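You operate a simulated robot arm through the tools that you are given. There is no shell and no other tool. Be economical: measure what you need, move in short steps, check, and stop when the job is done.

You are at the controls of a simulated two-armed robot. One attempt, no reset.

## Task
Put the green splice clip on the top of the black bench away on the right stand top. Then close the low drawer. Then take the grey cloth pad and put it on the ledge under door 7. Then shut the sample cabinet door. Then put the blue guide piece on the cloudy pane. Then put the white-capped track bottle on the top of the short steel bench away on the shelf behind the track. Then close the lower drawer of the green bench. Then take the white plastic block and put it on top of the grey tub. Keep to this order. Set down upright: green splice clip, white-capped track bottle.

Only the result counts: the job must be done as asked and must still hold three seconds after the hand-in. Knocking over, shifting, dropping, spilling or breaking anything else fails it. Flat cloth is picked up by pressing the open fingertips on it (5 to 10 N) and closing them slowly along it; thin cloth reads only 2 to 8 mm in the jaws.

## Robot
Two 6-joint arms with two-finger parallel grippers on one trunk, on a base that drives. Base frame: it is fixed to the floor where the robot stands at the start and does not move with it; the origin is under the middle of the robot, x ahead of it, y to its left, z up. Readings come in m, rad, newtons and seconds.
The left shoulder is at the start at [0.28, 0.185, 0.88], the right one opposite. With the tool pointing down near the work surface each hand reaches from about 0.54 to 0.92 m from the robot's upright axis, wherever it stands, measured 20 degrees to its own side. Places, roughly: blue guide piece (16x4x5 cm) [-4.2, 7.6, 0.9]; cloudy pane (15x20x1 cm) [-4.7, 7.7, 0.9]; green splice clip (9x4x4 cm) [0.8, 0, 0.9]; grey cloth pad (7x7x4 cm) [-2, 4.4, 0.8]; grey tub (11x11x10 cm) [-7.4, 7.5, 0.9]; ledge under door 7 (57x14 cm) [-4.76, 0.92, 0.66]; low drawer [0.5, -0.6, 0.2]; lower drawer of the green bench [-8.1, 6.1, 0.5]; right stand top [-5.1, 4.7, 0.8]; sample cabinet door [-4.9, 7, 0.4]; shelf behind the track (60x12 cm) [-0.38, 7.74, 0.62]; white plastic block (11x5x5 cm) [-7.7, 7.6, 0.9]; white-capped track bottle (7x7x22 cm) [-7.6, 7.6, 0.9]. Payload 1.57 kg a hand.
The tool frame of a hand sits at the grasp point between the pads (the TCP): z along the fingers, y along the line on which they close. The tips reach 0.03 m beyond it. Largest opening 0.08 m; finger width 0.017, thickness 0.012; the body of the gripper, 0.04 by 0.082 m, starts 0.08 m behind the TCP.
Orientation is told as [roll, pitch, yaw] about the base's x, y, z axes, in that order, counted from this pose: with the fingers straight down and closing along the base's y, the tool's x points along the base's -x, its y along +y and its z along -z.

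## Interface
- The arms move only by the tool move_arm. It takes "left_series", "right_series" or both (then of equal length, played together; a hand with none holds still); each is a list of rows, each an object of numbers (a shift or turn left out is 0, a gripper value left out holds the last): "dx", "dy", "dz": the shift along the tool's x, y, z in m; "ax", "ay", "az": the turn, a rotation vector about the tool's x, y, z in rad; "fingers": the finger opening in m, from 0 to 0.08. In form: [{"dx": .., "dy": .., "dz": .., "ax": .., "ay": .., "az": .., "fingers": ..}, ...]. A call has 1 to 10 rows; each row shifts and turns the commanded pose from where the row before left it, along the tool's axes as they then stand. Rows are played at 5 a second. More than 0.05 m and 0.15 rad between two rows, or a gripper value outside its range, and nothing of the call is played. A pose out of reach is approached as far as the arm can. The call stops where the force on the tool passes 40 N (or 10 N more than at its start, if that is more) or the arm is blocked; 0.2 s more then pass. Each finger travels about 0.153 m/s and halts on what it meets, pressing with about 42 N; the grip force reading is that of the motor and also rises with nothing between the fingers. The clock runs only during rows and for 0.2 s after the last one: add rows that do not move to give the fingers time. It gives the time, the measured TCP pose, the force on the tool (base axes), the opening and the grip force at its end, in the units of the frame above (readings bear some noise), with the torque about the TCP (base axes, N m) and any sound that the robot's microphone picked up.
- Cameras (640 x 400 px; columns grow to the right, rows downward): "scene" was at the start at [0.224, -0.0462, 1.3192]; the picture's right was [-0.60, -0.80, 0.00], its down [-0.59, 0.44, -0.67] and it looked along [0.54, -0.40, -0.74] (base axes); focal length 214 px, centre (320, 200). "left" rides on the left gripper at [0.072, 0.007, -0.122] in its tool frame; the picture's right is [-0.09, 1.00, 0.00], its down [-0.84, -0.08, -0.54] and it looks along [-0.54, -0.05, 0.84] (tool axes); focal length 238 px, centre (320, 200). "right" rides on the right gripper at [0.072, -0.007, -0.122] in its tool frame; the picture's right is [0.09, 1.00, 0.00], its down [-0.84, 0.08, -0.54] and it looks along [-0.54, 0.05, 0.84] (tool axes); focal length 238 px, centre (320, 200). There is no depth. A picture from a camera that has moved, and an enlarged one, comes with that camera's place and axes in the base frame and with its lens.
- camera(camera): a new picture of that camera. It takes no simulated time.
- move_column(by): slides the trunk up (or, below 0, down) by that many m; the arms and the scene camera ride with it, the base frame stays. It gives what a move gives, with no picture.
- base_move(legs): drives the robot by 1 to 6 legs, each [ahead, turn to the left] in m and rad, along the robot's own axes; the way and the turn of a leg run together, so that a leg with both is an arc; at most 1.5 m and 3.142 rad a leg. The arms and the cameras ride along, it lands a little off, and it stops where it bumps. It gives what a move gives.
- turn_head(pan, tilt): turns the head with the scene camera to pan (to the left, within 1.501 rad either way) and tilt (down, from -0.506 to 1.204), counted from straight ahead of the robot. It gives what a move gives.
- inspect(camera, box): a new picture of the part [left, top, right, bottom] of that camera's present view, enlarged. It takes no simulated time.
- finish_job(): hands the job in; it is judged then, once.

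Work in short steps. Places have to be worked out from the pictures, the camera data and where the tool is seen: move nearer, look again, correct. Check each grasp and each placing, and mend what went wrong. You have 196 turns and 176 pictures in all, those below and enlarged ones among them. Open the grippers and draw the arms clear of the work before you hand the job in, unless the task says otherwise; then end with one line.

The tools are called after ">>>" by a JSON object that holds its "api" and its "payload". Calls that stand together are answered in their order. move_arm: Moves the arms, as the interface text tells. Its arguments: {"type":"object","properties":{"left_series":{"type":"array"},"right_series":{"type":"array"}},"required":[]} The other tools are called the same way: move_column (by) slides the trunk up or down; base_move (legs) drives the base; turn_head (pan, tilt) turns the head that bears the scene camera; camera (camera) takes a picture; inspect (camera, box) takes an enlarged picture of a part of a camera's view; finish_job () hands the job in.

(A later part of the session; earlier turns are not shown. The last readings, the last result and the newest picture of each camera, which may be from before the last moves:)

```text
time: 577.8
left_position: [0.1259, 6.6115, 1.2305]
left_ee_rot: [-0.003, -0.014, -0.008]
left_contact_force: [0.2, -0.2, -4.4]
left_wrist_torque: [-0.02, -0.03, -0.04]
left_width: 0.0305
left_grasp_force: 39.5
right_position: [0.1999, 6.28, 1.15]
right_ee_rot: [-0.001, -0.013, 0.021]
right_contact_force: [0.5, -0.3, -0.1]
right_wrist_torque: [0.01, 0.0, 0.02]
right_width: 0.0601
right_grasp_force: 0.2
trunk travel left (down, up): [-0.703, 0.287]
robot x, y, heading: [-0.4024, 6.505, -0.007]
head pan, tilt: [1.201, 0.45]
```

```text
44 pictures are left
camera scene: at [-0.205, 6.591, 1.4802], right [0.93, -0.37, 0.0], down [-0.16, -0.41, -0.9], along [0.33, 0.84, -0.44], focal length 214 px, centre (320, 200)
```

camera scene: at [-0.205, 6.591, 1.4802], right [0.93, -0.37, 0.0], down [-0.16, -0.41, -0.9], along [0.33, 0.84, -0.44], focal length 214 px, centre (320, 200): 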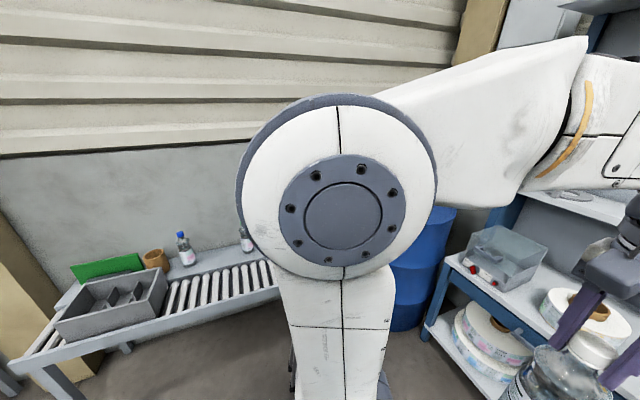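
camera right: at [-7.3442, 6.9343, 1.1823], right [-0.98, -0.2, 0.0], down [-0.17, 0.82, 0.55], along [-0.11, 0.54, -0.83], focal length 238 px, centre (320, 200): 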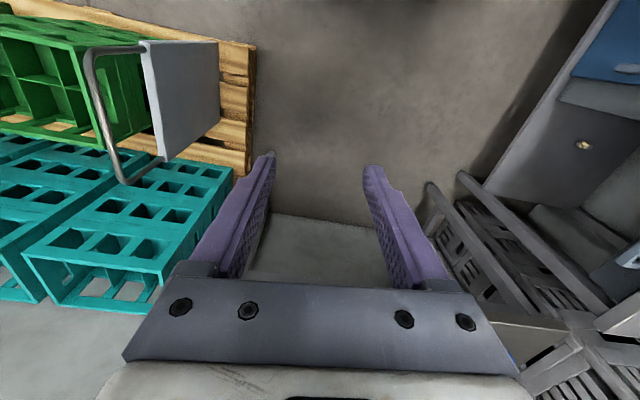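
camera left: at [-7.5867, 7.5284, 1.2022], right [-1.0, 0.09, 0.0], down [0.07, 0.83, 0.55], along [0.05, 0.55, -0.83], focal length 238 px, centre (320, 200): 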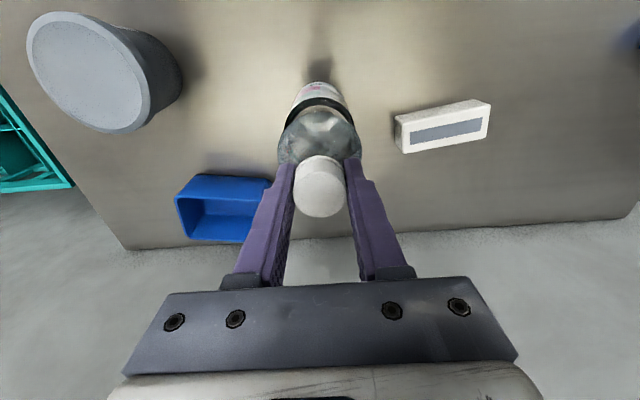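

The roller track with the shelf behind it, carrying bottles and a cup, is to the north. I turn to face it and look.

>>> {"api": "base_move", "payload": {"legs": [[0, 1.56]]}}

>>> {"api": "turn_head", "payload": {"pan": -0.05, "tilt": 0.65}}

>>> {"api": "camera", "payload": {"camera": "scene"}}

```text
time: 582.0
left_position: [-0.5065, 7.0318, 1.2297]
left_ee_rot: [-0.003, -0.015, 1.563]
left_contact_force: [-0.3, 1.0, -4.2]
left_wrist_torque: [0.01, 0.02, -0.04]
left_width: 0.0305
left_grasp_force: 40.1
right_position: [-0.1767, 7.1038, 1.1504]
right_ee_rot: [0.001, -0.015, 1.593]
right_contact_force: [-0.1, 0.2, -0.2]
right_wrist_torque: [0.01, -0.01, -0.02]
right_width: 0.0602
right_grasp_force: 0.1
trunk travel left (down, up): [-0.703, 0.287]
robot x, y, heading: [-0.3961, 6.506, 1.568]
head pan, tilt: [1.201, 0.45]
```

```text
time: 583.4
left_position: [-0.506, 7.0321, 1.2297]
left_ee_rot: [-0.003, -0.014, 1.564]
left_contact_force: [0.3, 0.1, -5.0]
left_wrist_torque: [-0.03, -0.03, -0.03]
left_width: 0.0303
left_grasp_force: 39.4
right_position: [-0.1757, 7.104, 1.1493]
right_ee_rot: [0.001, -0.016, 1.594]
right_contact_force: [0.1, -0.4, 0.0]
right_wrist_torque: [-0.01, -0.03, -0.02]
right_width: 0.06
right_grasp_force: 0.1
trunk travel left (down, up): [-0.703, 0.287]
robot x, y, heading: [-0.3992, 6.5032, 1.566]
head pan, tilt: [-0.051, 0.649]
```

```text
43 pictures are left
camera scene: at [-0.3937, 6.7532, 1.4624], right [1.0, -0.05, 0.0], down [-0.03, -0.6, -0.8], along [0.04, 0.8, -0.6], focal length 214 px, centre (320, 200)
```

scene: 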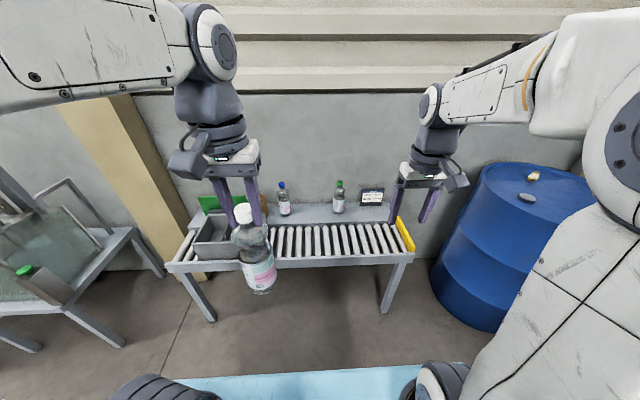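

The shelf (z≈0.62, y≈7.745) has a free gap between the bottles at x≈-0.56 and -0.23, so I aim for x≈-0.40. I drive forward, lower the trunk slightly, and reach over at height.

>>> {"api": "base_move", "payload": {"legs": [[0.39, 0]]}}

>>> {"api": "move_column", "payload": {"by": -0.1}}

>>> {"api": "move_arm", "payload": {"left_series": [{"dx": -0.0388, "dy": -0.0132}, {"dx": -0.0388, "dy": -0.0132}, {"dx": -0.0388, "dy": -0.0132}, {"dx": -0.0388, "dy": -0.0132}, {"dx": -0.0388, "dy": -0.0132}, {"dx": -0.0388, "dy": -0.0132}, {"dx": -0.0388, "dy": -0.0132}, {"dx": -0.0388, "dy": -0.0132}, {}]}}

>>> {"api": "camera", "payload": {"camera": "left"}}

>>> {"api": "camera", "payload": {"camera": "scene"}}

```text
time: 585.9
left_position: [-0.506, 7.4196, 1.2295]
left_ee_rot: [-0.005, -0.014, 1.564]
left_contact_force: [-0.5, 0.9, -4.2]
left_wrist_torque: [-0.01, 0.01, 0.0]
left_width: 0.0305
left_grasp_force: 39.9
right_position: [-0.1753, 7.4927, 1.1498]
right_ee_rot: [0.0, -0.016, 1.593]
right_contact_force: [0.8, 0.0, -0.3]
right_wrist_torque: [0.0, 0.02, -0.01]
right_width: 0.0601
right_grasp_force: 0.2
trunk travel left (down, up): [-0.703, 0.287]
robot x, y, heading: [-0.399, 6.8949, 1.567]
head pan, tilt: [-0.051, 0.649]
```

```text
time: 587.2
left_position: [-0.5064, 7.4193, 1.1307]
left_ee_rot: [-0.005, -0.013, 1.565]
left_contact_force: [-0.4, 0.0, -4.9]
left_wrist_torque: [0.01, -0.02, -0.02]
left_width: 0.0305
left_grasp_force: 39.7
right_position: [-0.1749, 7.4928, 1.0506]
right_ee_rot: [0.0, -0.015, 1.592]
right_contact_force: [-0.7, -0.3, -0.9]
right_wrist_torque: [-0.02, -0.01, -0.02]
right_width: 0.0601
right_grasp_force: 0.0
trunk travel left (down, up): [-0.603, 0.387]
robot x, y, heading: [-0.4005, 6.8956, 1.565]
head pan, tilt: [-0.051, 0.649]
```

```text
time: 589.2
left_position: [-0.4139, 7.6796, 1.1114]
left_ee_rot: [-0.004, -0.012, 1.563]
left_contact_force: [0.6, -0.1, -4.5]
left_wrist_torque: [0.01, -0.02, 0.0]
left_width: 0.0305
left_grasp_force: 39.5
left hand out of reach, approached as far as the arm can: row 7, 8
right_position: [-0.1747, 7.4927, 1.0495]
right_ee_rot: [0.0, -0.016, 1.594]
right_contact_force: [-0.4, -0.6, 0.8]
right_wrist_torque: [-0.01, 0.0, 0.02]
right_width: 0.0601
right_grasp_force: 0.1
trunk travel left (down, up): [-0.603, 0.387]
robot x, y, heading: [-0.3926, 6.8955, 1.568]
head pan, tilt: [-0.051, 0.649]
```

```text
42 pictures are left
camera left: at [-0.42, 7.6059, 1.2329], right [-1.0, 0.1, 0.0], down [0.08, 0.83, 0.55], along [0.06, 0.55, -0.83], focal length 238 px, centre (320, 200)
```

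left: 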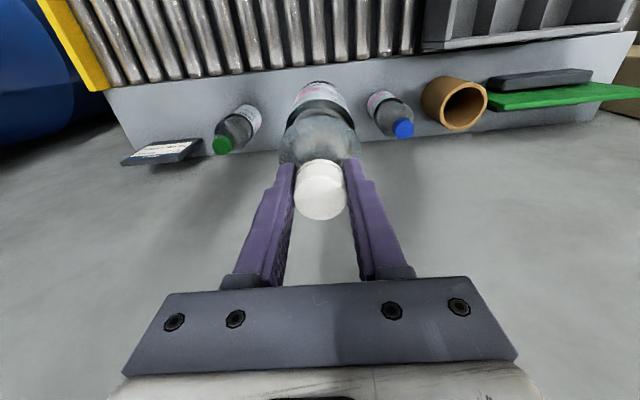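

```text
41 pictures are left
camera scene: at [-0.3928, 7.141, 1.3623], right [1.0, -0.05, 0.0], down [-0.03, -0.6, -0.8], along [0.04, 0.8, -0.6], focal length 214 px, centre (320, 200)
```

scene: 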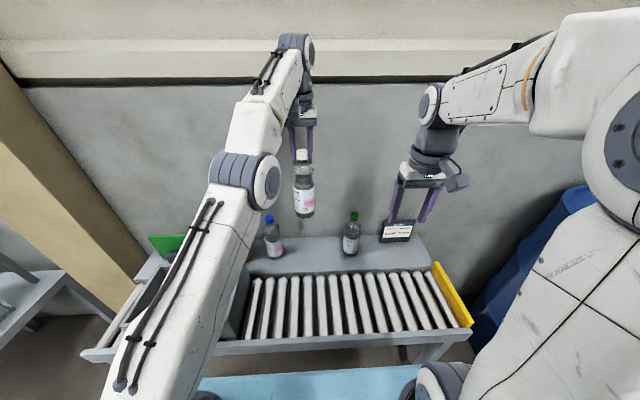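

The gap's centre is x≈-0.385. I lower between the neighbours, correcting to (-0.388, 7.737).

>>> {"api": "move_arm", "payload": {"left_series": [{"dx": -0.008, "dy": -0.012, "dz": 0.03}, {"dz": 0.04}, {"dz": 0.04}, {"dz": 0.04}, {"dz": 0.04}, {"dz": 0.03}, {}]}}

>>> {"api": "camera", "payload": {"camera": "left"}}

>>> {"api": "inspect", "payload": {"camera": "scene", "box": [200, 130, 440, 280]}}

```text
time: 590.8
left_position: [-0.3992, 7.6895, 0.8961]
left_ee_rot: [-0.004, -0.014, 1.565]
left_contact_force: [0.6, 0.4, -4.0]
left_wrist_torque: [0.0, 0.02, 0.0]
left_width: 0.0308
left_grasp_force: 39.3
right_position: [-0.1747, 7.4924, 1.0499]
right_ee_rot: [0.0, -0.014, 1.595]
right_contact_force: [-0.9, -0.1, -0.1]
right_wrist_torque: [0.0, -0.01, -0.03]
right_width: 0.0599
right_grasp_force: 0.0
trunk travel left (down, up): [-0.603, 0.387]
robot x, y, heading: [-0.3976, 6.8924, 1.569]
head pan, tilt: [-0.051, 0.649]
```

```text
40 pictures are left
camera left: at [-0.4069, 7.6152, 1.0184], right [-1.0, 0.1, 0.0], down [0.08, 0.83, 0.55], along [0.06, 0.55, -0.83], focal length 238 px, centre (320, 200)
```

left: 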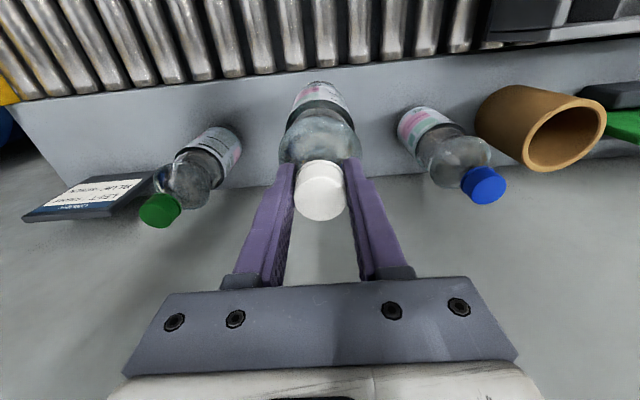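

```text
2.67 times, centred on (320, 205) of scene
camera zoom: at [-0.3928, 7.1412, 1.3623], right [1.0, -0.05, 0.0], down [-0.03, -0.6, -0.8], along [0.04, 0.8, -0.6], focal length 572 px, centre (320, 187)
```

zoom: 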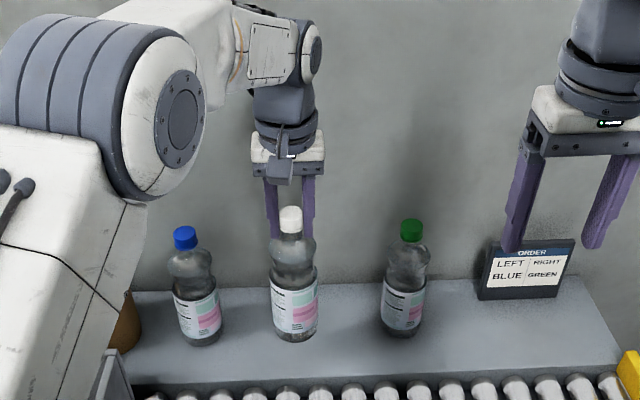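

The bottle is upright between its neighbours but about 4.5 cm too near. I move it forward, then lower finely to contact.

>>> {"api": "move_arm", "payload": {"left_series": [{"dx": -0.023, "dy": -0.004}, {"dx": -0.022, "dy": -0.004}, {"dz": 0.03}, {"dz": 0.015}, {"dz": 0.005}, {"dz": 0.005}, {"dz": 0.004}, {}]}}

```text
time: 592.6
left_position: [-0.3938, 7.7377, 0.8368]
left_ee_rot: [-0.003, -0.012, 1.565]
left_contact_force: [-0.3, -0.3, -6.1]
left_wrist_torque: [0.0, 0.02, -0.01]
left_width: 0.0303
left_grasp_force: 39.4
right_position: [-0.1745, 7.492, 1.0507]
right_ee_rot: [0.0, -0.015, 1.593]
right_contact_force: [0.2, 0.9, -0.5]
right_wrist_torque: [0.0, -0.01, -0.01]
right_width: 0.0596
right_grasp_force: 0.2
trunk travel left (down, up): [-0.603, 0.387]
robot x, y, heading: [-0.3987, 6.8944, 1.575]
head pan, tilt: [-0.051, 0.649]
```

>>> {"api": "move_arm", "payload": {"left_series": [{"dz": 0.004}, {"dz": 0.003}, {"dz": 0.003}, {"dz": 0.003}, {}]}}

>>> {"api": "camera", "payload": {"camera": "left"}}

```text
time: 593.8
left_position: [-0.3939, 7.7367, 0.8243]
left_ee_rot: [-0.004, -0.014, 1.565]
left_contact_force: [-0.2, -0.3, -3.2]
left_wrist_torque: [0.05, -0.01, 0.0]
left_width: 0.0301
left_grasp_force: 39.8
right_position: [-0.1753, 7.4922, 1.0493]
right_ee_rot: [0.0, -0.016, 1.594]
right_contact_force: [-1.1, 0.2, -0.2]
right_wrist_torque: [0.0, 0.04, 0.02]
right_width: 0.0601
right_grasp_force: 0.1
trunk travel left (down, up): [-0.603, 0.387]
robot x, y, heading: [-0.3975, 6.8918, 1.569]
head pan, tilt: [-0.051, 0.649]
```

```text
38 pictures are left
camera left: at [-0.4006, 7.6629, 0.9453], right [-1.0, 0.1, 0.0], down [0.08, 0.83, 0.55], along [0.06, 0.55, -0.83], focal length 238 px, centre (320, 200)
```

left: 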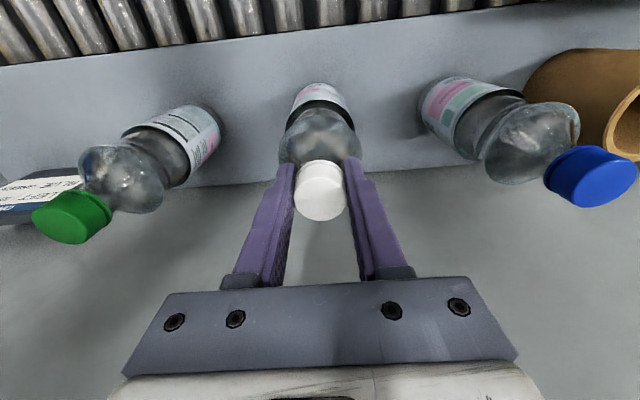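

Not yet in contact. I go on in 3 mm steps.

>>> {"api": "move_arm", "payload": {"left_series": [{"dz": 0.003}, {"dz": 0.003}, {"dz": 0.003}, {"dz": 0.003}, {"dz": 0.003}]}}

```text
time: 594.6
left_position: [-0.3934, 7.7386, 0.8223]
left_ee_rot: [-0.005, -0.024, 1.567]
left_contact_force: [-0.7, -1.8, 11.7]
left_wrist_torque: [-0.03, 0.29, 0.05]
left_width: 0.0304
left_grasp_force: 39.4
right_position: [-0.1758, 7.4923, 1.0498]
right_ee_rot: [0.001, -0.017, 1.595]
right_contact_force: [0.6, -0.1, -0.4]
right_wrist_torque: [0.02, 0.0, 0.0]
right_width: 0.0601
right_grasp_force: 0.0
trunk travel left (down, up): [-0.603, 0.387]
robot x, y, heading: [-0.3981, 6.8936, 1.568]
head pan, tilt: [-0.051, 0.649]
stopped in row 3 (left hand): the force on the tool passed its limit at 44 N (the readings are from after the stop); the commanded pose is now the measured one
```

Contact. I ease up 1 mm, open slowly, let it settle, and rise straight up.

>>> {"api": "move_arm", "payload": {"left_series": [{"dz": -0.001}, {"fingers": 0.04}, {"fingers": 0.055}, {"fingers": 0.07}, {}, {"dz": -0.03}, {"dz": -0.045}, {"dz": -0.045}, {"dz": -0.045}]}}

>>> {"api": "camera", "payload": {"camera": "left"}}

```text
time: 596.6
left_position: [-0.3946, 7.7367, 0.9871]
left_ee_rot: [-0.007, -0.02, 1.564]
left_contact_force: [0.2, 0.1, -0.2]
left_wrist_torque: [0.03, 0.02, 0.01]
left_width: 0.07
left_grasp_force: 0.1
right_position: [-0.1761, 7.4931, 1.0493]
right_ee_rot: [0.0, -0.015, 1.593]
right_contact_force: [-0.1, -0.6, 0.6]
right_wrist_torque: [0.0, -0.01, 0.05]
right_width: 0.0599
right_grasp_force: 0.1
trunk travel left (down, up): [-0.603, 0.387]
robot x, y, heading: [-0.3993, 6.8927, 1.567]
head pan, tilt: [-0.051, 0.649]
```

```text
37 pictures are left
camera left: at [-0.4016, 7.6619, 1.1086], right [-1.0, 0.1, 0.0], down [0.08, 0.83, 0.56], along [0.06, 0.56, -0.83], focal length 238 px, centre (320, 200)
```

left: 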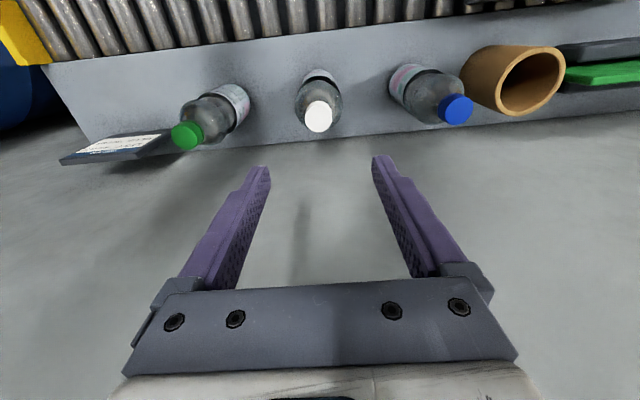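

The bottle stands upright on the shelf. I retract the hand, back off, turn west, and start back towards the green bench.

>>> {"api": "move_arm", "payload": {"left_series": [{"dz": -0.045}, {"dz": -0.045}, {"dz": -0.02, "dx": 0.04}, {"dx": 0.045}, {"dx": 0.045}, {"dx": 0.045}, {"dx": 0.045}]}}

>>> {"api": "base_move", "payload": {"legs": [[-0.4, 0], [0, 1.57], [1.3, 0], [1.3, 0]]}}

```text
time: 598.2
left_position: [-0.3957, 7.5142, 1.0779]
left_ee_rot: [-0.006, -0.02, 1.565]
left_contact_force: [0.3, 0.6, -0.6]
left_wrist_torque: [-0.03, 0.01, 0.0]
left_width: 0.07
left_grasp_force: 0.0
left hand out of reach, approached as far as the arm can: row 1, 2, 3
right_position: [-0.1746, 7.4922, 1.0494]
right_ee_rot: [-0.001, -0.015, 1.595]
right_contact_force: [0.4, 0.1, -0.9]
right_wrist_torque: [-0.04, 0.04, 0.02]
right_width: 0.0602
right_grasp_force: 0.1
trunk travel left (down, up): [-0.603, 0.387]
robot x, y, heading: [-0.4, 6.892, 1.567]
head pan, tilt: [-0.051, 0.649]
```

```text
time: 616.6
left_position: [-3.6082, 6.6567, 1.0784]
left_ee_rot: [-0.005, -0.02, 3.08]
left_contact_force: [0.0, -0.4, 0.3]
left_wrist_torque: [-0.02, -0.01, 0.03]
left_width: 0.0698
left_grasp_force: 0.0
right_position: [-3.5748, 6.8752, 1.0498]
right_ee_rot: [-0.001, -0.016, 3.111]
right_contact_force: [-0.3, -0.4, -0.1]
right_wrist_torque: [0.01, -0.03, -0.01]
right_width: 0.0598
right_grasp_force: 0.0
trunk travel left (down, up): [-0.603, 0.387]
robot x, y, heading: [-2.987, 6.6258, 3.086]
head pan, tilt: [-0.051, 0.649]
```

>>> {"api": "base_move", "payload": {"legs": [[0, 0.115], [1.45, 0], [1.45, 0]]}}

```text
time: 631.3
left_position: [-6.5238, 6.2541, 1.0776]
left_ee_rot: [-0.006, -0.02, -3.009]
left_contact_force: [-0.1, -0.1, -0.4]
left_wrist_torque: [0.01, 0.03, 0.0]
left_width: 0.0699
left_grasp_force: 0.0
right_position: [-6.5337, 6.4755, 1.0504]
right_ee_rot: [-0.001, -0.017, -2.979]
right_contact_force: [-1.3, 0.4, 0.1]
right_wrist_torque: [0.01, 0.0, -0.01]
right_width: 0.06
right_grasp_force: 0.1
trunk travel left (down, up): [-0.603, 0.387]
robot x, y, heading: [-5.9096, 6.34, -3.002]
head pan, tilt: [-0.051, 0.649]
```

>>> {"api": "base_move", "payload": {"legs": [[0, -0.19], [1.0, 0]]}}

>>> {"api": "turn_head", "payload": {"pan": 0.25, "tilt": 0.55}}

>>> {"api": "camera", "payload": {"camera": "scene"}}

>>> {"api": "camera", "payload": {"camera": "left"}}

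```text
time: 637.3
left_position: [-7.5356, 6.4051, 1.0782]
left_ee_rot: [-0.006, -0.02, 3.105]
left_contact_force: [0.0, 0.3, 0.0]
left_wrist_torque: [-0.01, 0.02, 0.0]
left_width: 0.07
left_grasp_force: 0.1
right_position: [-7.5068, 6.624, 1.051]
right_ee_rot: [-0.002, -0.015, 3.135]
right_contact_force: [0.5, -0.2, -0.4]
right_wrist_torque: [-0.01, -0.03, -0.02]
right_width: 0.0601
right_grasp_force: 0.0
trunk travel left (down, up): [-0.603, 0.387]
robot x, y, heading: [-6.9176, 6.3811, 3.112]
head pan, tilt: [-0.051, 0.649]
```

```text
time: 638.1
left_position: [-7.5359, 6.4039, 1.0784]
left_ee_rot: [-0.005, -0.022, 3.104]
left_contact_force: [0.3, -0.2, 0.6]
left_wrist_torque: [0.01, -0.02, 0.01]
left_width: 0.0702
left_grasp_force: 0.1
right_position: [-7.5077, 6.6243, 1.0495]
right_ee_rot: [0.001, -0.016, 3.134]
right_contact_force: [-0.9, -0.5, -0.8]
right_wrist_torque: [0.0, -0.02, 0.0]
right_width: 0.0597
right_grasp_force: 0.0
trunk travel left (down, up): [-0.603, 0.387]
robot x, y, heading: [-6.9187, 6.3828, 3.11]
head pan, tilt: [0.25, 0.55]
```

```text
36 pictures are left
camera scene: at [-7.1628, 6.3702, 1.3712], right [-0.21, 0.98, 0.0], down [0.51, 0.11, -0.85], along [-0.83, -0.18, -0.52], focal length 214 px, centre (320, 200)
```

scene: 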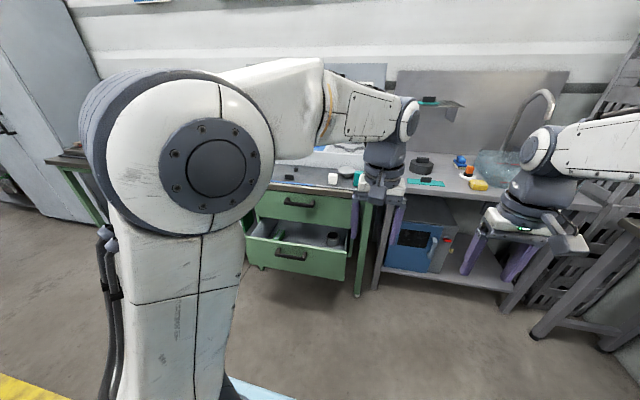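

```text
35 pictures are left
camera left: at [-7.4604, 6.3941, 1.1997], right [-0.13, -0.99, 0.0], down [-0.82, 0.1, 0.56], along [-0.55, 0.07, -0.83], focal length 238 px, centre (320, 200)
```

left: 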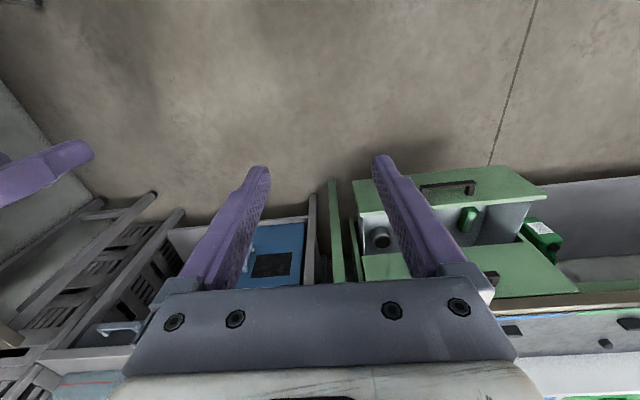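

The lower drawer is out: its handle is at about (-7.888, 6.058, 0.565), its panel spans y 5.82…6.34. I close the left fingers, lower the trunk, drive a little forward and bring the hand in line with the handle.

>>> {"api": "move_column", "payload": {"by": -0.3}}

>>> {"api": "base_move", "payload": {"legs": [[0.22, 0]]}}

>>> {"api": "move_arm", "payload": {"left_series": [{"fingers": 0.0, "dy": 0.04}, {"dy": 0.04}, {"dy": 0.04}, {"dy": 0.04}, {"dy": 0.04}, {"dy": 0.04}, {"dy": 0.04}, {"dy": 0.04}, {}]}}

>>> {"api": "camera", "payload": {"camera": "scene"}}

>>> {"api": "camera", "payload": {"camera": "left"}}

```text
time: 641.1
left_position: [-7.535, 6.4047, 0.7791]
left_ee_rot: [-0.005, -0.021, 3.104]
left_contact_force: [-0.4, -0.2, -0.5]
left_wrist_torque: [0.0, -0.04, -0.01]
left_width: 0.0702
left_grasp_force: 0.0
right_position: [-7.5087, 6.6243, 0.75]
right_ee_rot: [0.001, -0.015, 3.134]
right_contact_force: [0.6, 0.0, 0.3]
right_wrist_torque: [0.03, -0.01, -0.03]
right_width: 0.06
right_grasp_force: 0.1
trunk travel left (down, up): [-0.303, 0.687]
robot x, y, heading: [-6.9192, 6.3821, 3.112]
head pan, tilt: [0.25, 0.55]
```

```text
time: 642.8
left_position: [-7.7523, 6.4093, 0.7783]
left_ee_rot: [-0.006, -0.019, 3.108]
left_contact_force: [-0.5, -0.5, 0.7]
left_wrist_torque: [0.03, 0.03, -0.02]
left_width: 0.0699
left_grasp_force: 0.0
right_position: [-7.725, 6.6288, 0.751]
right_ee_rot: [0.0, -0.017, 3.138]
right_contact_force: [-0.1, 0.9, 0.5]
right_wrist_torque: [0.0, 0.0, -0.02]
right_width: 0.06
right_grasp_force: 0.0
trunk travel left (down, up): [-0.303, 0.687]
robot x, y, heading: [-7.1338, 6.3904, 3.115]
head pan, tilt: [0.25, 0.55]
```

```text
time: 644.8
left_position: [-7.7639, 6.0893, 0.7768]
left_ee_rot: [-0.005, -0.021, 3.109]
left_contact_force: [0.2, -0.1, 0.3]
left_wrist_torque: [0.0, -0.02, -0.03]
left_width: 0.0001
left_grasp_force: 21.5
right_position: [-7.7245, 6.6295, 0.7518]
right_ee_rot: [0.0, -0.015, 3.139]
right_contact_force: [1.0, 0.0, 0.2]
right_wrist_torque: [-0.02, 0.0, 0.01]
right_width: 0.06
right_grasp_force: 0.1
trunk travel left (down, up): [-0.303, 0.687]
robot x, y, heading: [-7.1307, 6.3854, 3.112]
head pan, tilt: [0.25, 0.55]
```

```text
34 pictures are left
camera scene: at [-7.3777, 6.3761, 1.0712], right [-0.22, 0.98, 0.0], down [0.51, 0.11, -0.85], along [-0.83, -0.19, -0.52], focal length 214 px, centre (320, 200)
```

scene: 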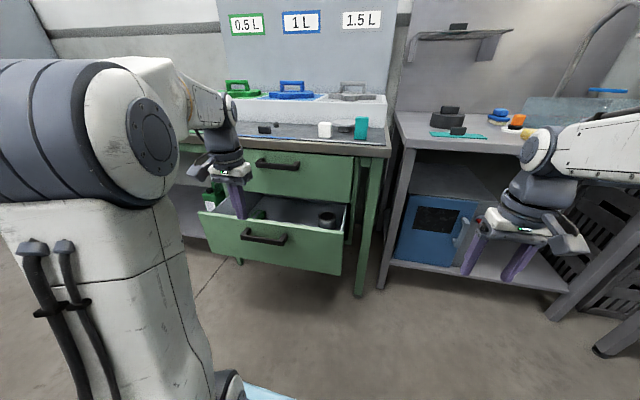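

```text
33 pictures are left
camera left: at [-7.6883, 6.0779, 0.8979], right [-0.13, -0.99, 0.0], down [-0.82, 0.1, 0.56], along [-0.55, 0.07, -0.83], focal length 238 px, centre (320, 200)
```

left: 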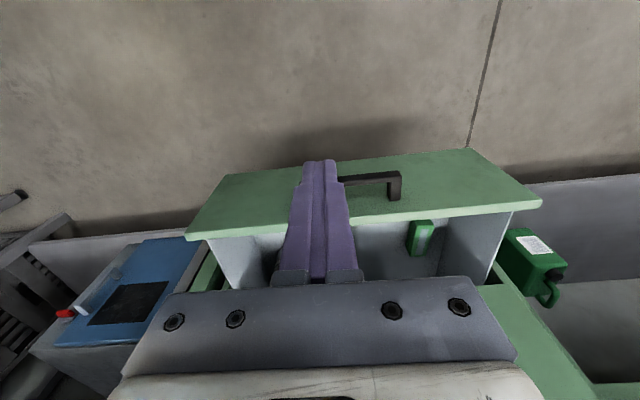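

The finger stands in front of the drawer panel (panel x≈-7.92, z 0.42–0.62, centre y≈6.03). I shift to the handle's middle, lower to z≈0.57 and push west.

>>> {"api": "move_arm", "payload": {"left_series": [{"dy": 0.045, "dz": 0.01}, {"dz": 0.045}, {"dz": 0.045}, {"dz": 0.045}, {"dz": 0.045}, {"dz": 0.012}, {"dx": -0.03}, {"dx": -0.03}, {"dx": -0.03}, {"dx": -0.03}]}}

>>> {"api": "move_arm", "payload": {"left_series": [{"dx": -0.03}, {"dx": -0.03}, {"dx": -0.03}, {"dx": -0.02}, {"dx": -0.02}]}}

>>> {"api": "camera", "payload": {"camera": "scene"}}

```text
time: 647.0
left_position: [-7.8873, 6.0516, 0.5781]
left_ee_rot: [-0.005, -0.022, 3.106]
left_contact_force: [-0.2, 0.1, 0.7]
left_wrist_torque: [-0.01, -0.02, 0.01]
left_width: 0.0
left_grasp_force: 21.0
right_position: [-7.7238, 6.6286, 0.7505]
right_ee_rot: [0.001, -0.016, 3.138]
right_contact_force: [-0.3, -0.5, 0.9]
right_wrist_torque: [-0.01, 0.02, 0.02]
right_width: 0.0601
right_grasp_force: 0.0
trunk travel left (down, up): [-0.303, 0.687]
robot x, y, heading: [-7.1298, 6.3936, 3.112]
head pan, tilt: [0.25, 0.55]
```

```text
time: 648.2
left_position: [-8.0152, 6.0531, 0.5809]
left_ee_rot: [-0.006, -0.02, 3.109]
left_contact_force: [0.7, -0.6, 1.2]
left_wrist_torque: [0.0, 0.0, 0.02]
left_width: 0.0002
left_grasp_force: 20.6
right_position: [-7.724, 6.6296, 0.7506]
right_ee_rot: [0.0, -0.015, 3.139]
right_contact_force: [0.0, 0.6, 0.5]
right_wrist_torque: [0.01, 0.01, 0.04]
right_width: 0.0602
right_grasp_force: 0.1
trunk travel left (down, up): [-0.303, 0.687]
robot x, y, heading: [-7.131, 6.3903, 3.112]
head pan, tilt: [0.25, 0.55]
```

```text
32 pictures are left
camera scene: at [-7.3774, 6.3761, 1.0713], right [-0.22, 0.98, 0.0], down [0.51, 0.11, -0.85], along [-0.83, -0.19, -0.52], focal length 214 px, centre (320, 200)
```

scene: 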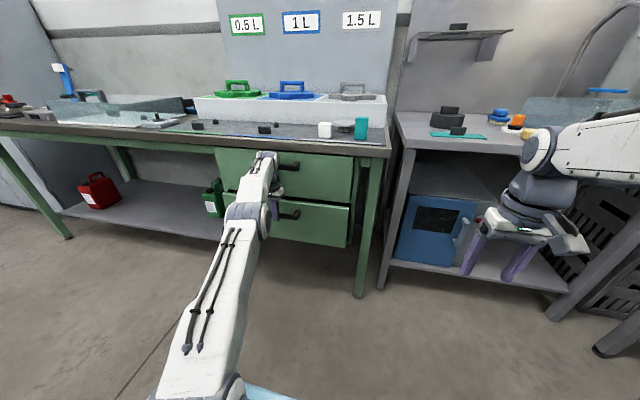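

Nearly shut. I keep pushing in 1 cm steps until it stops.

>>> {"api": "move_arm", "payload": {"left_series": [{"dx": -0.01}, {"dx": -0.01}, {"dx": -0.01}, {"dx": -0.01}, {"dx": -0.01}, {}]}}

>>> {"api": "inspect", "payload": {"camera": "scene", "box": [190, 120, 400, 290]}}

```text
time: 649.6
left_position: [-8.016, 6.0566, 0.5797]
left_ee_rot: [-0.004, -0.021, 3.109]
left_contact_force: [2.4, -0.5, -0.2]
left_wrist_torque: [0.02, -0.03, 0.01]
left_width: 0.0
left_grasp_force: 21.4
left hand out of reach, approached as far as the arm can: row 1, 2, 3, 4, 5
right_position: [-7.7235, 6.6304, 0.7505]
right_ee_rot: [0.001, -0.016, 3.14]
right_contact_force: [0.8, -0.2, -0.3]
right_wrist_torque: [0.02, -0.02, 0.01]
right_width: 0.0602
right_grasp_force: 0.1
trunk travel left (down, up): [-0.303, 0.687]
robot x, y, heading: [-7.1299, 6.3924, 3.113]
head pan, tilt: [0.25, 0.55]
```

```text
2.35 times, centred on (295, 205) of scene
camera zoom: at [-7.3777, 6.376, 1.0712], right [-0.22, 0.98, 0.0], down [0.51, 0.11, -0.85], along [-0.83, -0.19, -0.52], focal length 505 px, centre (379, 188)
```

zoom: 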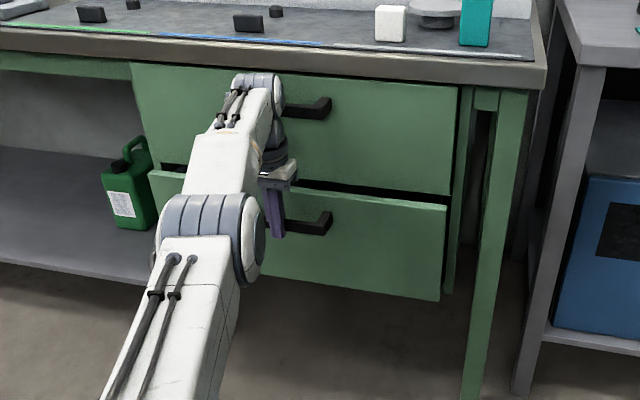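

It is at the arm's reach limit with a few cm left. I drive the base forward slowly to finish the push.

>>> {"api": "base_move", "payload": {"legs": [[0.04, 0]]}}

>>> {"api": "base_move", "payload": {"legs": [[0.04, 0]]}}

>>> {"api": "inspect", "payload": {"camera": "scene", "box": [190, 120, 400, 290]}}

```text
time: 650.5
left_position: [-8.0105, 6.0589, 0.5825]
left_ee_rot: [-0.024, 0.041, 3.11]
left_contact_force: [0.1, -0.4, 0.1]
left_wrist_torque: [0.02, 0.0, -0.01]
left_width: 0.0
left_grasp_force: 20.8
right_position: [-7.7448, 6.624, 0.7527]
right_ee_rot: [0.002, -0.02, -3.135]
right_contact_force: [-0.5, 0.0, -1.0]
right_wrist_torque: [-0.01, 0.03, 0.04]
right_width: 0.0598
right_grasp_force: 0.0
trunk travel left (down, up): [-0.303, 0.687]
robot x, y, heading: [-7.1514, 6.3914, -3.137]
head pan, tilt: [0.25, 0.55]
stopped in leg 1: the robot was blocked; the commanded pose is now the measured one
```

```text
time: 651.2
left_position: [-8.0035, 6.0606, 0.5838]
left_ee_rot: [-0.033, 0.07, 3.111]
left_contact_force: [0.2, -0.1, -0.2]
left_wrist_torque: [0.0, -0.03, -0.02]
left_width: 0.0
left_grasp_force: 21.7
right_position: [-7.7457, 6.6239, 0.7507]
right_ee_rot: [0.002, -0.017, -3.131]
right_contact_force: [-0.7, 1.1, 0.1]
right_wrist_torque: [0.0, -0.01, 0.04]
right_width: 0.0601
right_grasp_force: 0.0
trunk travel left (down, up): [-0.303, 0.687]
robot x, y, heading: [-7.15, 6.3923, -3.129]
head pan, tilt: [0.25, 0.55]
stopped in leg 1: the robot was blocked; the commanded pose is now the measured one
```

```text
2.35 times, centred on (295, 205) of scene
camera zoom: at [-7.3889, 6.3682, 1.0726], right [-0.26, 0.96, 0.0], down [0.5, 0.14, -0.86], along [-0.83, -0.22, -0.52], focal length 505 px, centre (379, 188)
```

zoom: 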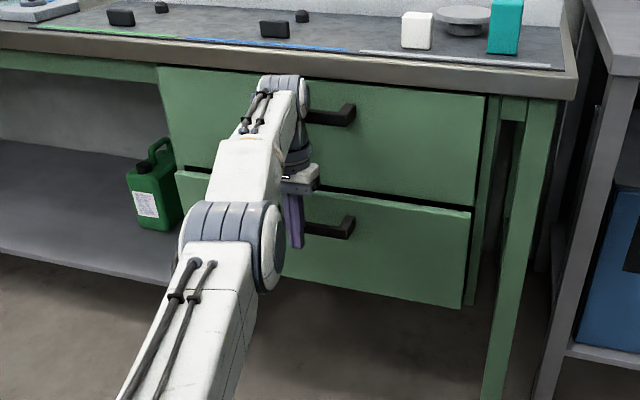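

No force is left on the tool, so the wrist must be touching the bench edge; the panel edges already look nearly flush. To make sure, I back off, tilt the hand so the fingers lead, and push again.

>>> {"api": "base_move", "payload": {"legs": [[-0.1, 0]]}}

>>> {"api": "move_arm", "payload": {"left_series": [{"ay": -0.14}, {"ay": -0.14}, {"ay": -0.14}, {"ay": -0.14}, {"ay": -0.14}, {}]}}

>>> {"api": "camera", "payload": {"camera": "left"}}

```text
time: 652.4
left_position: [-7.9105, 6.0611, 0.5727]
left_ee_rot: [-0.034, 0.078, 3.107]
left_contact_force: [0.3, -0.5, 0.3]
left_wrist_torque: [-0.01, 0.02, 0.03]
left_width: 0.0001
left_grasp_force: 21.2
right_position: [-7.6509, 6.624, 0.7484]
right_ee_rot: [-0.001, -0.011, -3.136]
right_contact_force: [0.6, 0.4, -1.1]
right_wrist_torque: [-0.04, -0.02, 0.01]
right_width: 0.0597
right_grasp_force: 0.0
trunk travel left (down, up): [-0.303, 0.687]
robot x, y, heading: [-7.0482, 6.3915, -3.129]
head pan, tilt: [0.25, 0.55]
```

```text
time: 653.8
left_position: [-7.9099, 6.0596, 0.573]
left_ee_rot: [-0.039, -0.623, 3.137]
left_contact_force: [0.2, -0.6, 0.0]
left_wrist_torque: [-0.01, -0.02, 0.01]
left_width: 0.0
left_grasp_force: 21.5
right_position: [-7.6511, 6.6235, 0.7464]
right_ee_rot: [0.0, -0.01, -3.136]
right_contact_force: [0.1, 0.1, -0.6]
right_wrist_torque: [-0.01, -0.02, 0.03]
right_width: 0.0601
right_grasp_force: 0.1
trunk travel left (down, up): [-0.303, 0.687]
robot x, y, heading: [-7.0543, 6.3952, -3.129]
head pan, tilt: [0.25, 0.55]
```

```text
29 pictures are left
camera left: at [-7.7799, 6.0478, 0.6302], right [-0.1, -0.99, 0.02], down [-0.36, 0.06, 0.93], along [-0.93, 0.09, -0.37], focal length 238 px, centre (320, 200)
```

left: 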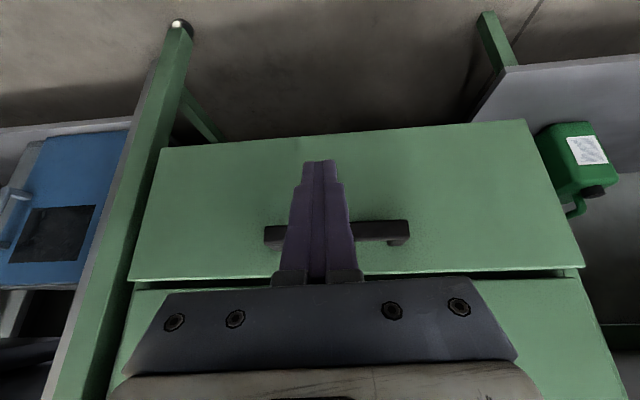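

The lower panel still stands about 1 cm proud. I push forward with the tilted fingers against the handle until it stops.

>>> {"api": "move_arm", "payload": {"left_series": [{"dz": 0.0175, "dx": -0.0244}, {"dz": 0.0175, "dx": -0.0244}, {"dz": 0.0146, "dx": -0.0203}, {"dz": 0.0058, "dx": -0.0081}, {"dz": 0.0058, "dx": -0.0081}, {"dz": 0.0058, "dx": -0.0081}, {"dz": 0.0058, "dx": -0.0081}, {"dz": 0.0058, "dx": -0.0081}, {"dz": 0.0058, "dx": -0.0081}]}}

>>> {"api": "camera", "payload": {"camera": "left"}}

```text
time: 655.6
left_position: [-8.0382, 6.0644, 0.5643]
left_ee_rot: [-0.047, -0.599, 3.136]
left_contact_force: [0.2, 0.3, -0.2]
left_wrist_torque: [-0.01, 0.03, -0.03]
left_width: 0.0
left_grasp_force: 21.5
right_position: [-7.6523, 6.6235, 0.748]
right_ee_rot: [-0.002, -0.01, -3.134]
right_contact_force: [0.3, 0.8, -0.9]
right_wrist_torque: [-0.01, 0.0, -0.01]
right_width: 0.0601
right_grasp_force: 0.0
trunk travel left (down, up): [-0.303, 0.687]
robot x, y, heading: [-7.0491, 6.3938, -3.128]
head pan, tilt: [0.25, 0.55]
stopped in row 8 (left hand): the force on the tool passed its limit at 63 N (the readings are from after the stop); the commanded pose is now the measured one
```

```text
28 pictures are left
camera left: at [-7.9084, 6.0505, 0.6249], right [-0.11, -0.99, 0.01], down [-0.38, 0.05, 0.92], along [-0.92, 0.09, -0.39], focal length 238 px, centre (320, 200)
```

left: 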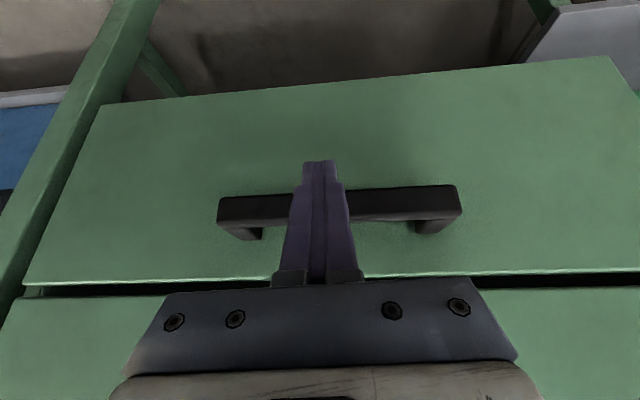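

A hard stop at 63 N. I retract and compare the two drawer fronts.

>>> {"api": "move_arm", "payload": {"left_series": [{"dz": -0.0234, "dx": 0.0325}, {"dz": -0.0234, "dx": 0.0325}, {"dz": -0.0234, "dx": 0.0325}, {"dz": -0.0175, "dx": 0.0244}]}}

>>> {"api": "camera", "payload": {"camera": "left"}}

>>> {"api": "inspect", "payload": {"camera": "scene", "box": [200, 120, 410, 290]}}

```text
time: 656.6
left_position: [-7.8884, 6.0599, 0.5667]
left_ee_rot: [-0.045, -0.599, 3.137]
left_contact_force: [-0.3, -0.4, -0.1]
left_wrist_torque: [-0.01, 0.01, 0.01]
left_width: 0.0
left_grasp_force: 21.2
right_position: [-7.6507, 6.6232, 0.7464]
right_ee_rot: [0.001, -0.013, -3.132]
right_contact_force: [0.0, 0.6, 0.1]
right_wrist_torque: [-0.01, -0.05, 0.02]
right_width: 0.0599
right_grasp_force: 0.0
trunk travel left (down, up): [-0.303, 0.687]
robot x, y, heading: [-7.0493, 6.3956, -3.131]
head pan, tilt: [0.25, 0.55]
```

```text
27 pictures are left
camera left: at [-7.7588, 6.0465, 0.6266], right [-0.11, -0.99, 0.01], down [-0.38, 0.05, 0.92], along [-0.92, 0.09, -0.39], focal length 238 px, centre (320, 200)
```

left: 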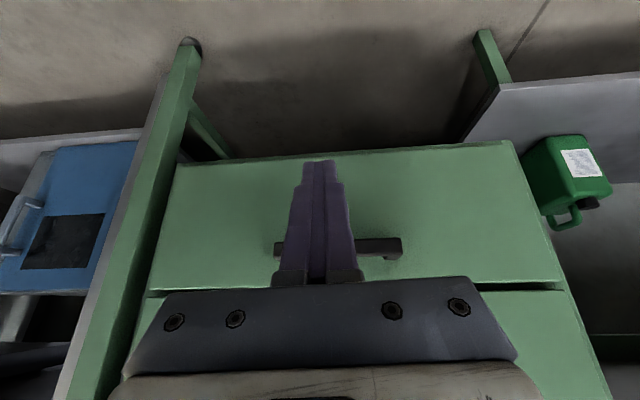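

```text
2.35 times, centred on (305, 205) of scene
camera zoom: at [-7.297, 6.3687, 1.0712], right [-0.26, 0.97, 0.0], down [0.51, 0.13, -0.85], along [-0.82, -0.22, -0.52], focal length 505 px, centre (355, 188)
```

zoom: 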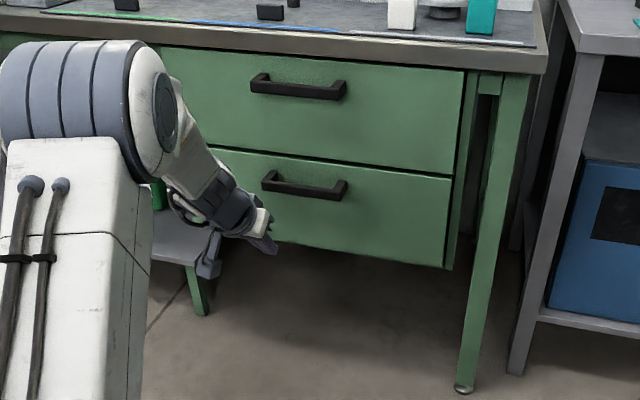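

Both drawer fronts are now flush. I straighten the left hand, retract it, raise the trunk, and go to the steel bench for the white block.

>>> {"api": "move_arm", "payload": {"left_series": [{"ay": 0.15, "ax": -0.011}, {"ay": 0.15, "ax": -0.011}, {"ay": 0.15, "ax": -0.011}, {"ay": 0.148, "ax": -0.011}, {"dx": 0.045}, {"dx": 0.045}, {"dx": 0.045}, {"dx": 0.045}, {"dx": 0.045}]}}

>>> {"api": "move_column", "payload": {"by": 0.36}}

>>> {"api": "move_arm", "payload": {"left_series": [{"dz": -0.045}, {"dz": -0.045}, {"dz": -0.045}, {"dz": -0.045, "fingers": 0.08}, {"dx": 0.02}]}}

>>> {"api": "base_move", "payload": {"legs": [[0.42, 0], [0, -1.56]]}}

```text
time: 658.6
left_position: [-7.6615, 6.0569, 0.5685]
left_ee_rot: [0.003, 0.0, 3.121]
left_contact_force: [0.2, -0.4, -0.2]
left_wrist_torque: [-0.02, 0.02, 0.0]
left_width: 0.0
left_grasp_force: 21.2
right_position: [-7.6519, 6.6245, 0.7465]
right_ee_rot: [0.001, -0.01, -3.133]
right_contact_force: [0.5, 0.1, -1.0]
right_wrist_torque: [0.01, -0.02, 0.01]
right_width: 0.06
right_grasp_force: 0.0
trunk travel left (down, up): [-0.303, 0.687]
robot x, y, heading: [-7.0511, 6.3936, -3.127]
head pan, tilt: [0.25, 0.55]
```

```text
time: 662.1
left_position: [-7.6623, 6.0569, 0.9279]
left_ee_rot: [0.005, -0.002, 3.125]
left_contact_force: [0.2, -1.5, 0.6]
left_wrist_torque: [-0.02, 0.01, 0.03]
left_width: 0.0
left_grasp_force: 21.1
right_position: [-7.6512, 6.6241, 1.1069]
right_ee_rot: [-0.001, -0.01, -3.132]
right_contact_force: [-0.2, -0.1, 0.3]
right_wrist_torque: [-0.02, 0.02, 0.03]
right_width: 0.0602
right_grasp_force: 0.2
trunk travel left (down, up): [-0.663, 0.327]
robot x, y, heading: [-7.0511, 6.3935, -3.13]
head pan, tilt: [0.25, 0.55]
```

```text
time: 663.3
left_position: [-7.6406, 6.0561, 1.1119]
left_ee_rot: [0.004, 0.0, 3.123]
left_contact_force: [-0.4, -0.2, 0.7]
left_wrist_torque: [0.01, -0.01, 0.02]
left_width: 0.0798
left_grasp_force: 0.1
right_position: [-7.6518, 6.6237, 1.107]
right_ee_rot: [-0.001, -0.01, -3.131]
right_contact_force: [-1.1, 0.0, -0.5]
right_wrist_torque: [0.0, -0.03, 0.02]
right_width: 0.0601
right_grasp_force: 0.1
trunk travel left (down, up): [-0.663, 0.327]
robot x, y, heading: [-7.0509, 6.3883, -3.129]
head pan, tilt: [0.25, 0.55]
```

```text
time: 669.6
left_position: [-7.8225, 6.9745, 1.1128]
left_ee_rot: [0.004, -0.003, 1.577]
left_contact_force: [0.4, 0.6, 0.8]
left_wrist_torque: [-0.03, -0.03, -0.02]
left_width: 0.0798
left_grasp_force: 0.0
right_position: [-7.2543, 6.9978, 1.1069]
right_ee_rot: [-0.001, -0.009, 1.605]
right_contact_force: [0.5, 0.2, -0.6]
right_wrist_torque: [0.02, 0.01, -0.03]
right_width: 0.0603
right_grasp_force: 0.1
trunk travel left (down, up): [-0.663, 0.327]
robot x, y, heading: [-7.475, 6.3891, 1.604]
head pan, tilt: [0.25, 0.55]
```

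I drive up to the steel bench, move the right hand aside, and bring the left hand over the white block near (-7.735, 7.635).

>>> {"api": "move_arm", "payload": {"right_series": [{"dy": -0.045}, {"dy": -0.045}, {"dy": -0.045}, {"dz": -0.04}, {"dz": -0.04}]}}

>>> {"api": "base_move", "payload": {"legs": [[0.38, 0], [0, -0.03]]}}

>>> {"api": "move_arm", "payload": {"left_series": [{"dx": -0.04, "dy": -0.014}, {"dx": -0.04, "dy": -0.014}, {"dx": -0.04, "dy": -0.014}, {"dx": -0.04, "dy": -0.014}, {"dx": -0.04, "dy": -0.014}, {"dx": -0.04, "dy": -0.014}, {"dx": -0.03, "dy": -0.01}, {"az": 0.15}, {"az": 0.15}, {"az": 0.15}]}}

>>> {"api": "move_arm", "payload": {"left_series": [{"az": 0.15}, {"az": 0.15}, {"az": 0.15}, {"az": 0.15}, {"az": 0.15}, {"az": 0.15}, {"az": 0.12}, {}]}}

>>> {"api": "camera", "payload": {"camera": "left"}}

```text
time: 670.8
left_position: [-7.822, 6.9736, 1.1119]
left_ee_rot: [0.003, -0.003, 1.578]
left_contact_force: [-0.7, -0.4, 0.8]
left_wrist_torque: [0.0, -0.01, -0.02]
left_width: 0.0802
left_grasp_force: 0.0
right_position: [-7.121, 7.0002, 1.1867]
right_ee_rot: [0.001, -0.011, 1.603]
right_contact_force: [1.2, 0.4, 0.6]
right_wrist_torque: [-0.01, 0.03, -0.04]
right_width: 0.06
right_grasp_force: 0.1
trunk travel left (down, up): [-0.663, 0.327]
robot x, y, heading: [-7.473, 6.3893, 1.607]
head pan, tilt: [0.25, 0.55]
```

```text
time: 673.5
left_position: [-7.8218, 7.3509, 1.1123]
left_ee_rot: [0.004, -0.003, 1.553]
left_contact_force: [-0.1, -0.2, -0.3]
left_wrist_torque: [0.01, -0.01, 0.0]
left_width: 0.08
left_grasp_force: 0.0
right_position: [-7.1211, 7.3618, 1.1874]
right_ee_rot: [-0.001, -0.01, 1.579]
right_contact_force: [-0.6, 0.1, 0.3]
right_wrist_torque: [0.0, -0.01, 0.02]
right_width: 0.0598
right_grasp_force: 0.1
trunk travel left (down, up): [-0.663, 0.327]
robot x, y, heading: [-7.485, 6.7603, 1.584]
head pan, tilt: [0.25, 0.55]
```

```text
time: 675.7
left_position: [-7.7292, 7.5989, 1.1123]
left_ee_rot: [0.004, 0.002, 1.1]
left_contact_force: [-0.8, -0.4, 0.7]
left_wrist_torque: [0.02, 0.03, 0.02]
left_width: 0.0802
left_grasp_force: 0.1
left hand out of reach, approached as far as the arm can: row 7
right_position: [-7.1194, 7.3615, 1.1868]
right_ee_rot: [-0.001, -0.012, 1.581]
right_contact_force: [0.2, -0.1, -0.5]
right_wrist_torque: [-0.03, -0.03, -0.05]
right_width: 0.06
right_grasp_force: 0.0
trunk travel left (down, up): [-0.663, 0.327]
robot x, y, heading: [-7.4836, 6.7613, 1.585]
head pan, tilt: [0.25, 0.55]
```

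```text
time: 677.5
left_position: [-7.73, 7.5979, 1.1125]
left_ee_rot: [0.003, 0.003, 0.081]
left_contact_force: [0.0, -0.3, 0.3]
left_wrist_torque: [-0.01, 0.02, -0.01]
left_width: 0.0802
left_grasp_force: 0.0
right_position: [-7.1209, 7.3622, 1.1871]
right_ee_rot: [0.0, -0.009, 1.579]
right_contact_force: [-0.4, 0.2, -0.6]
right_wrist_torque: [0.02, 0.0, -0.03]
right_width: 0.0598
right_grasp_force: 0.0
trunk travel left (down, up): [-0.663, 0.327]
robot x, y, heading: [-7.486, 6.7578, 1.583]
head pan, tilt: [0.25, 0.55]
```

```text
25 pictures are left
camera left: at [-7.8004, 7.5978, 1.2355], right [0.01, 1.0, 0.0], down [0.84, -0.01, 0.54], along [0.54, 0.0, -0.84], focal length 238 px, centre (320, 200)
```

left: 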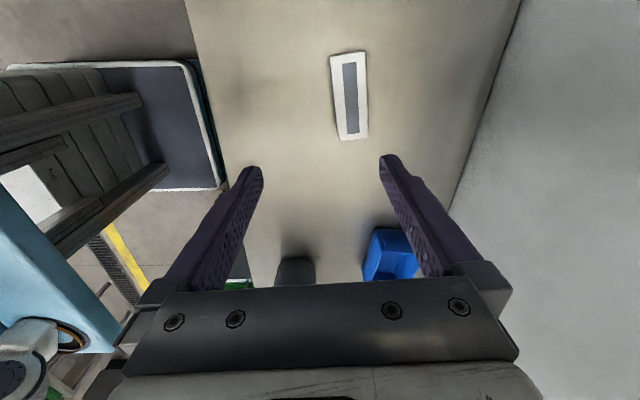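

The block's centre is at about (-7.747, 7.638), turned about +8°. I drive 4 cm closer, align, and go down.

>>> {"api": "base_move", "payload": {"legs": [[0.04, 0]]}}

>>> {"api": "move_arm", "payload": {"left_series": [{"dx": 0.014, "az": -0.06, "dz": 0.03}, {"dz": 0.04}, {"dz": 0.04}, {"dz": 0.03}, {}]}}

>>> {"api": "camera", "payload": {"camera": "left"}}

```text
time: 678.4
left_position: [-7.7315, 7.6368, 1.114]
left_ee_rot: [0.001, 0.003, 0.084]
left_contact_force: [-0.3, 0.3, 0.5]
left_wrist_torque: [0.0, 0.01, -0.02]
left_width: 0.08
left_grasp_force: 0.2
right_position: [-7.1216, 7.4022, 1.1871]
right_ee_rot: [0.001, -0.01, 1.582]
right_contact_force: [-0.3, -0.7, 0.4]
right_wrist_torque: [0.03, 0.02, 0.0]
right_width: 0.0602
right_grasp_force: 0.0
trunk travel left (down, up): [-0.663, 0.327]
robot x, y, heading: [-7.4834, 6.8011, 1.582]
head pan, tilt: [0.25, 0.55]
```

```text
time: 679.6
left_position: [-7.7479, 7.6393, 0.9742]
left_ee_rot: [0.002, 0.004, 0.145]
left_contact_force: [-0.5, -0.1, -0.7]
left_wrist_torque: [-0.01, 0.01, 0.0]
left_width: 0.0802
left_grasp_force: 0.1
right_position: [-7.1218, 7.4029, 1.1876]
right_ee_rot: [0.0, -0.01, 1.581]
right_contact_force: [0.8, 1.4, 0.3]
right_wrist_torque: [0.02, 0.0, -0.02]
right_width: 0.0598
right_grasp_force: 0.1
trunk travel left (down, up): [-0.663, 0.327]
robot x, y, heading: [-7.4872, 6.8008, 1.586]
head pan, tilt: [0.25, 0.55]
```

```text
24 pictures are left
camera left: at [-7.8179, 7.6354, 1.0968], right [-0.05, 1.0, 0.0], down [0.84, 0.04, 0.54], along [0.54, 0.03, -0.84], focal length 238 px, centre (320, 200)
```

left: 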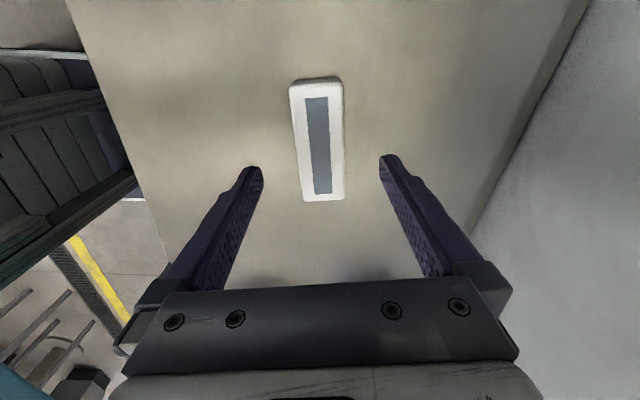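

The block is centred between the fingers. I go down to the bench with guard steps.

>>> {"api": "move_arm", "payload": {"left_series": [{"dz": 0.04, "az": -0.04}, {"dz": 0.035}, {"dz": 0.015}, {"dz": 0.01}, {"dz": 0.006}, {"dz": 0.005}, {"dz": 0.005}]}}

```text
time: 680.7
left_position: [-7.7472, 7.6383, 0.8798]
left_ee_rot: [0.011, 0.004, 0.186]
left_contact_force: [1.4, -9.0, 16.8]
left_wrist_torque: [-1.03, -0.24, -0.02]
left_width: 0.0802
left_grasp_force: 0.1
right_position: [-7.12, 7.4016, 1.1882]
right_ee_rot: [-0.002, -0.011, 1.58]
right_contact_force: [1.3, -0.1, 0.2]
right_wrist_torque: [0.02, 0.03, 0.03]
right_width: 0.06
right_grasp_force: 0.0
trunk travel left (down, up): [-0.663, 0.327]
robot x, y, heading: [-7.4838, 6.8012, 1.583]
head pan, tilt: [0.25, 0.55]
stopped in row 5 (left hand): the force on the tool passed its limit at 49 N (the readings are from after the stop); the commanded pose is now the measured one
```

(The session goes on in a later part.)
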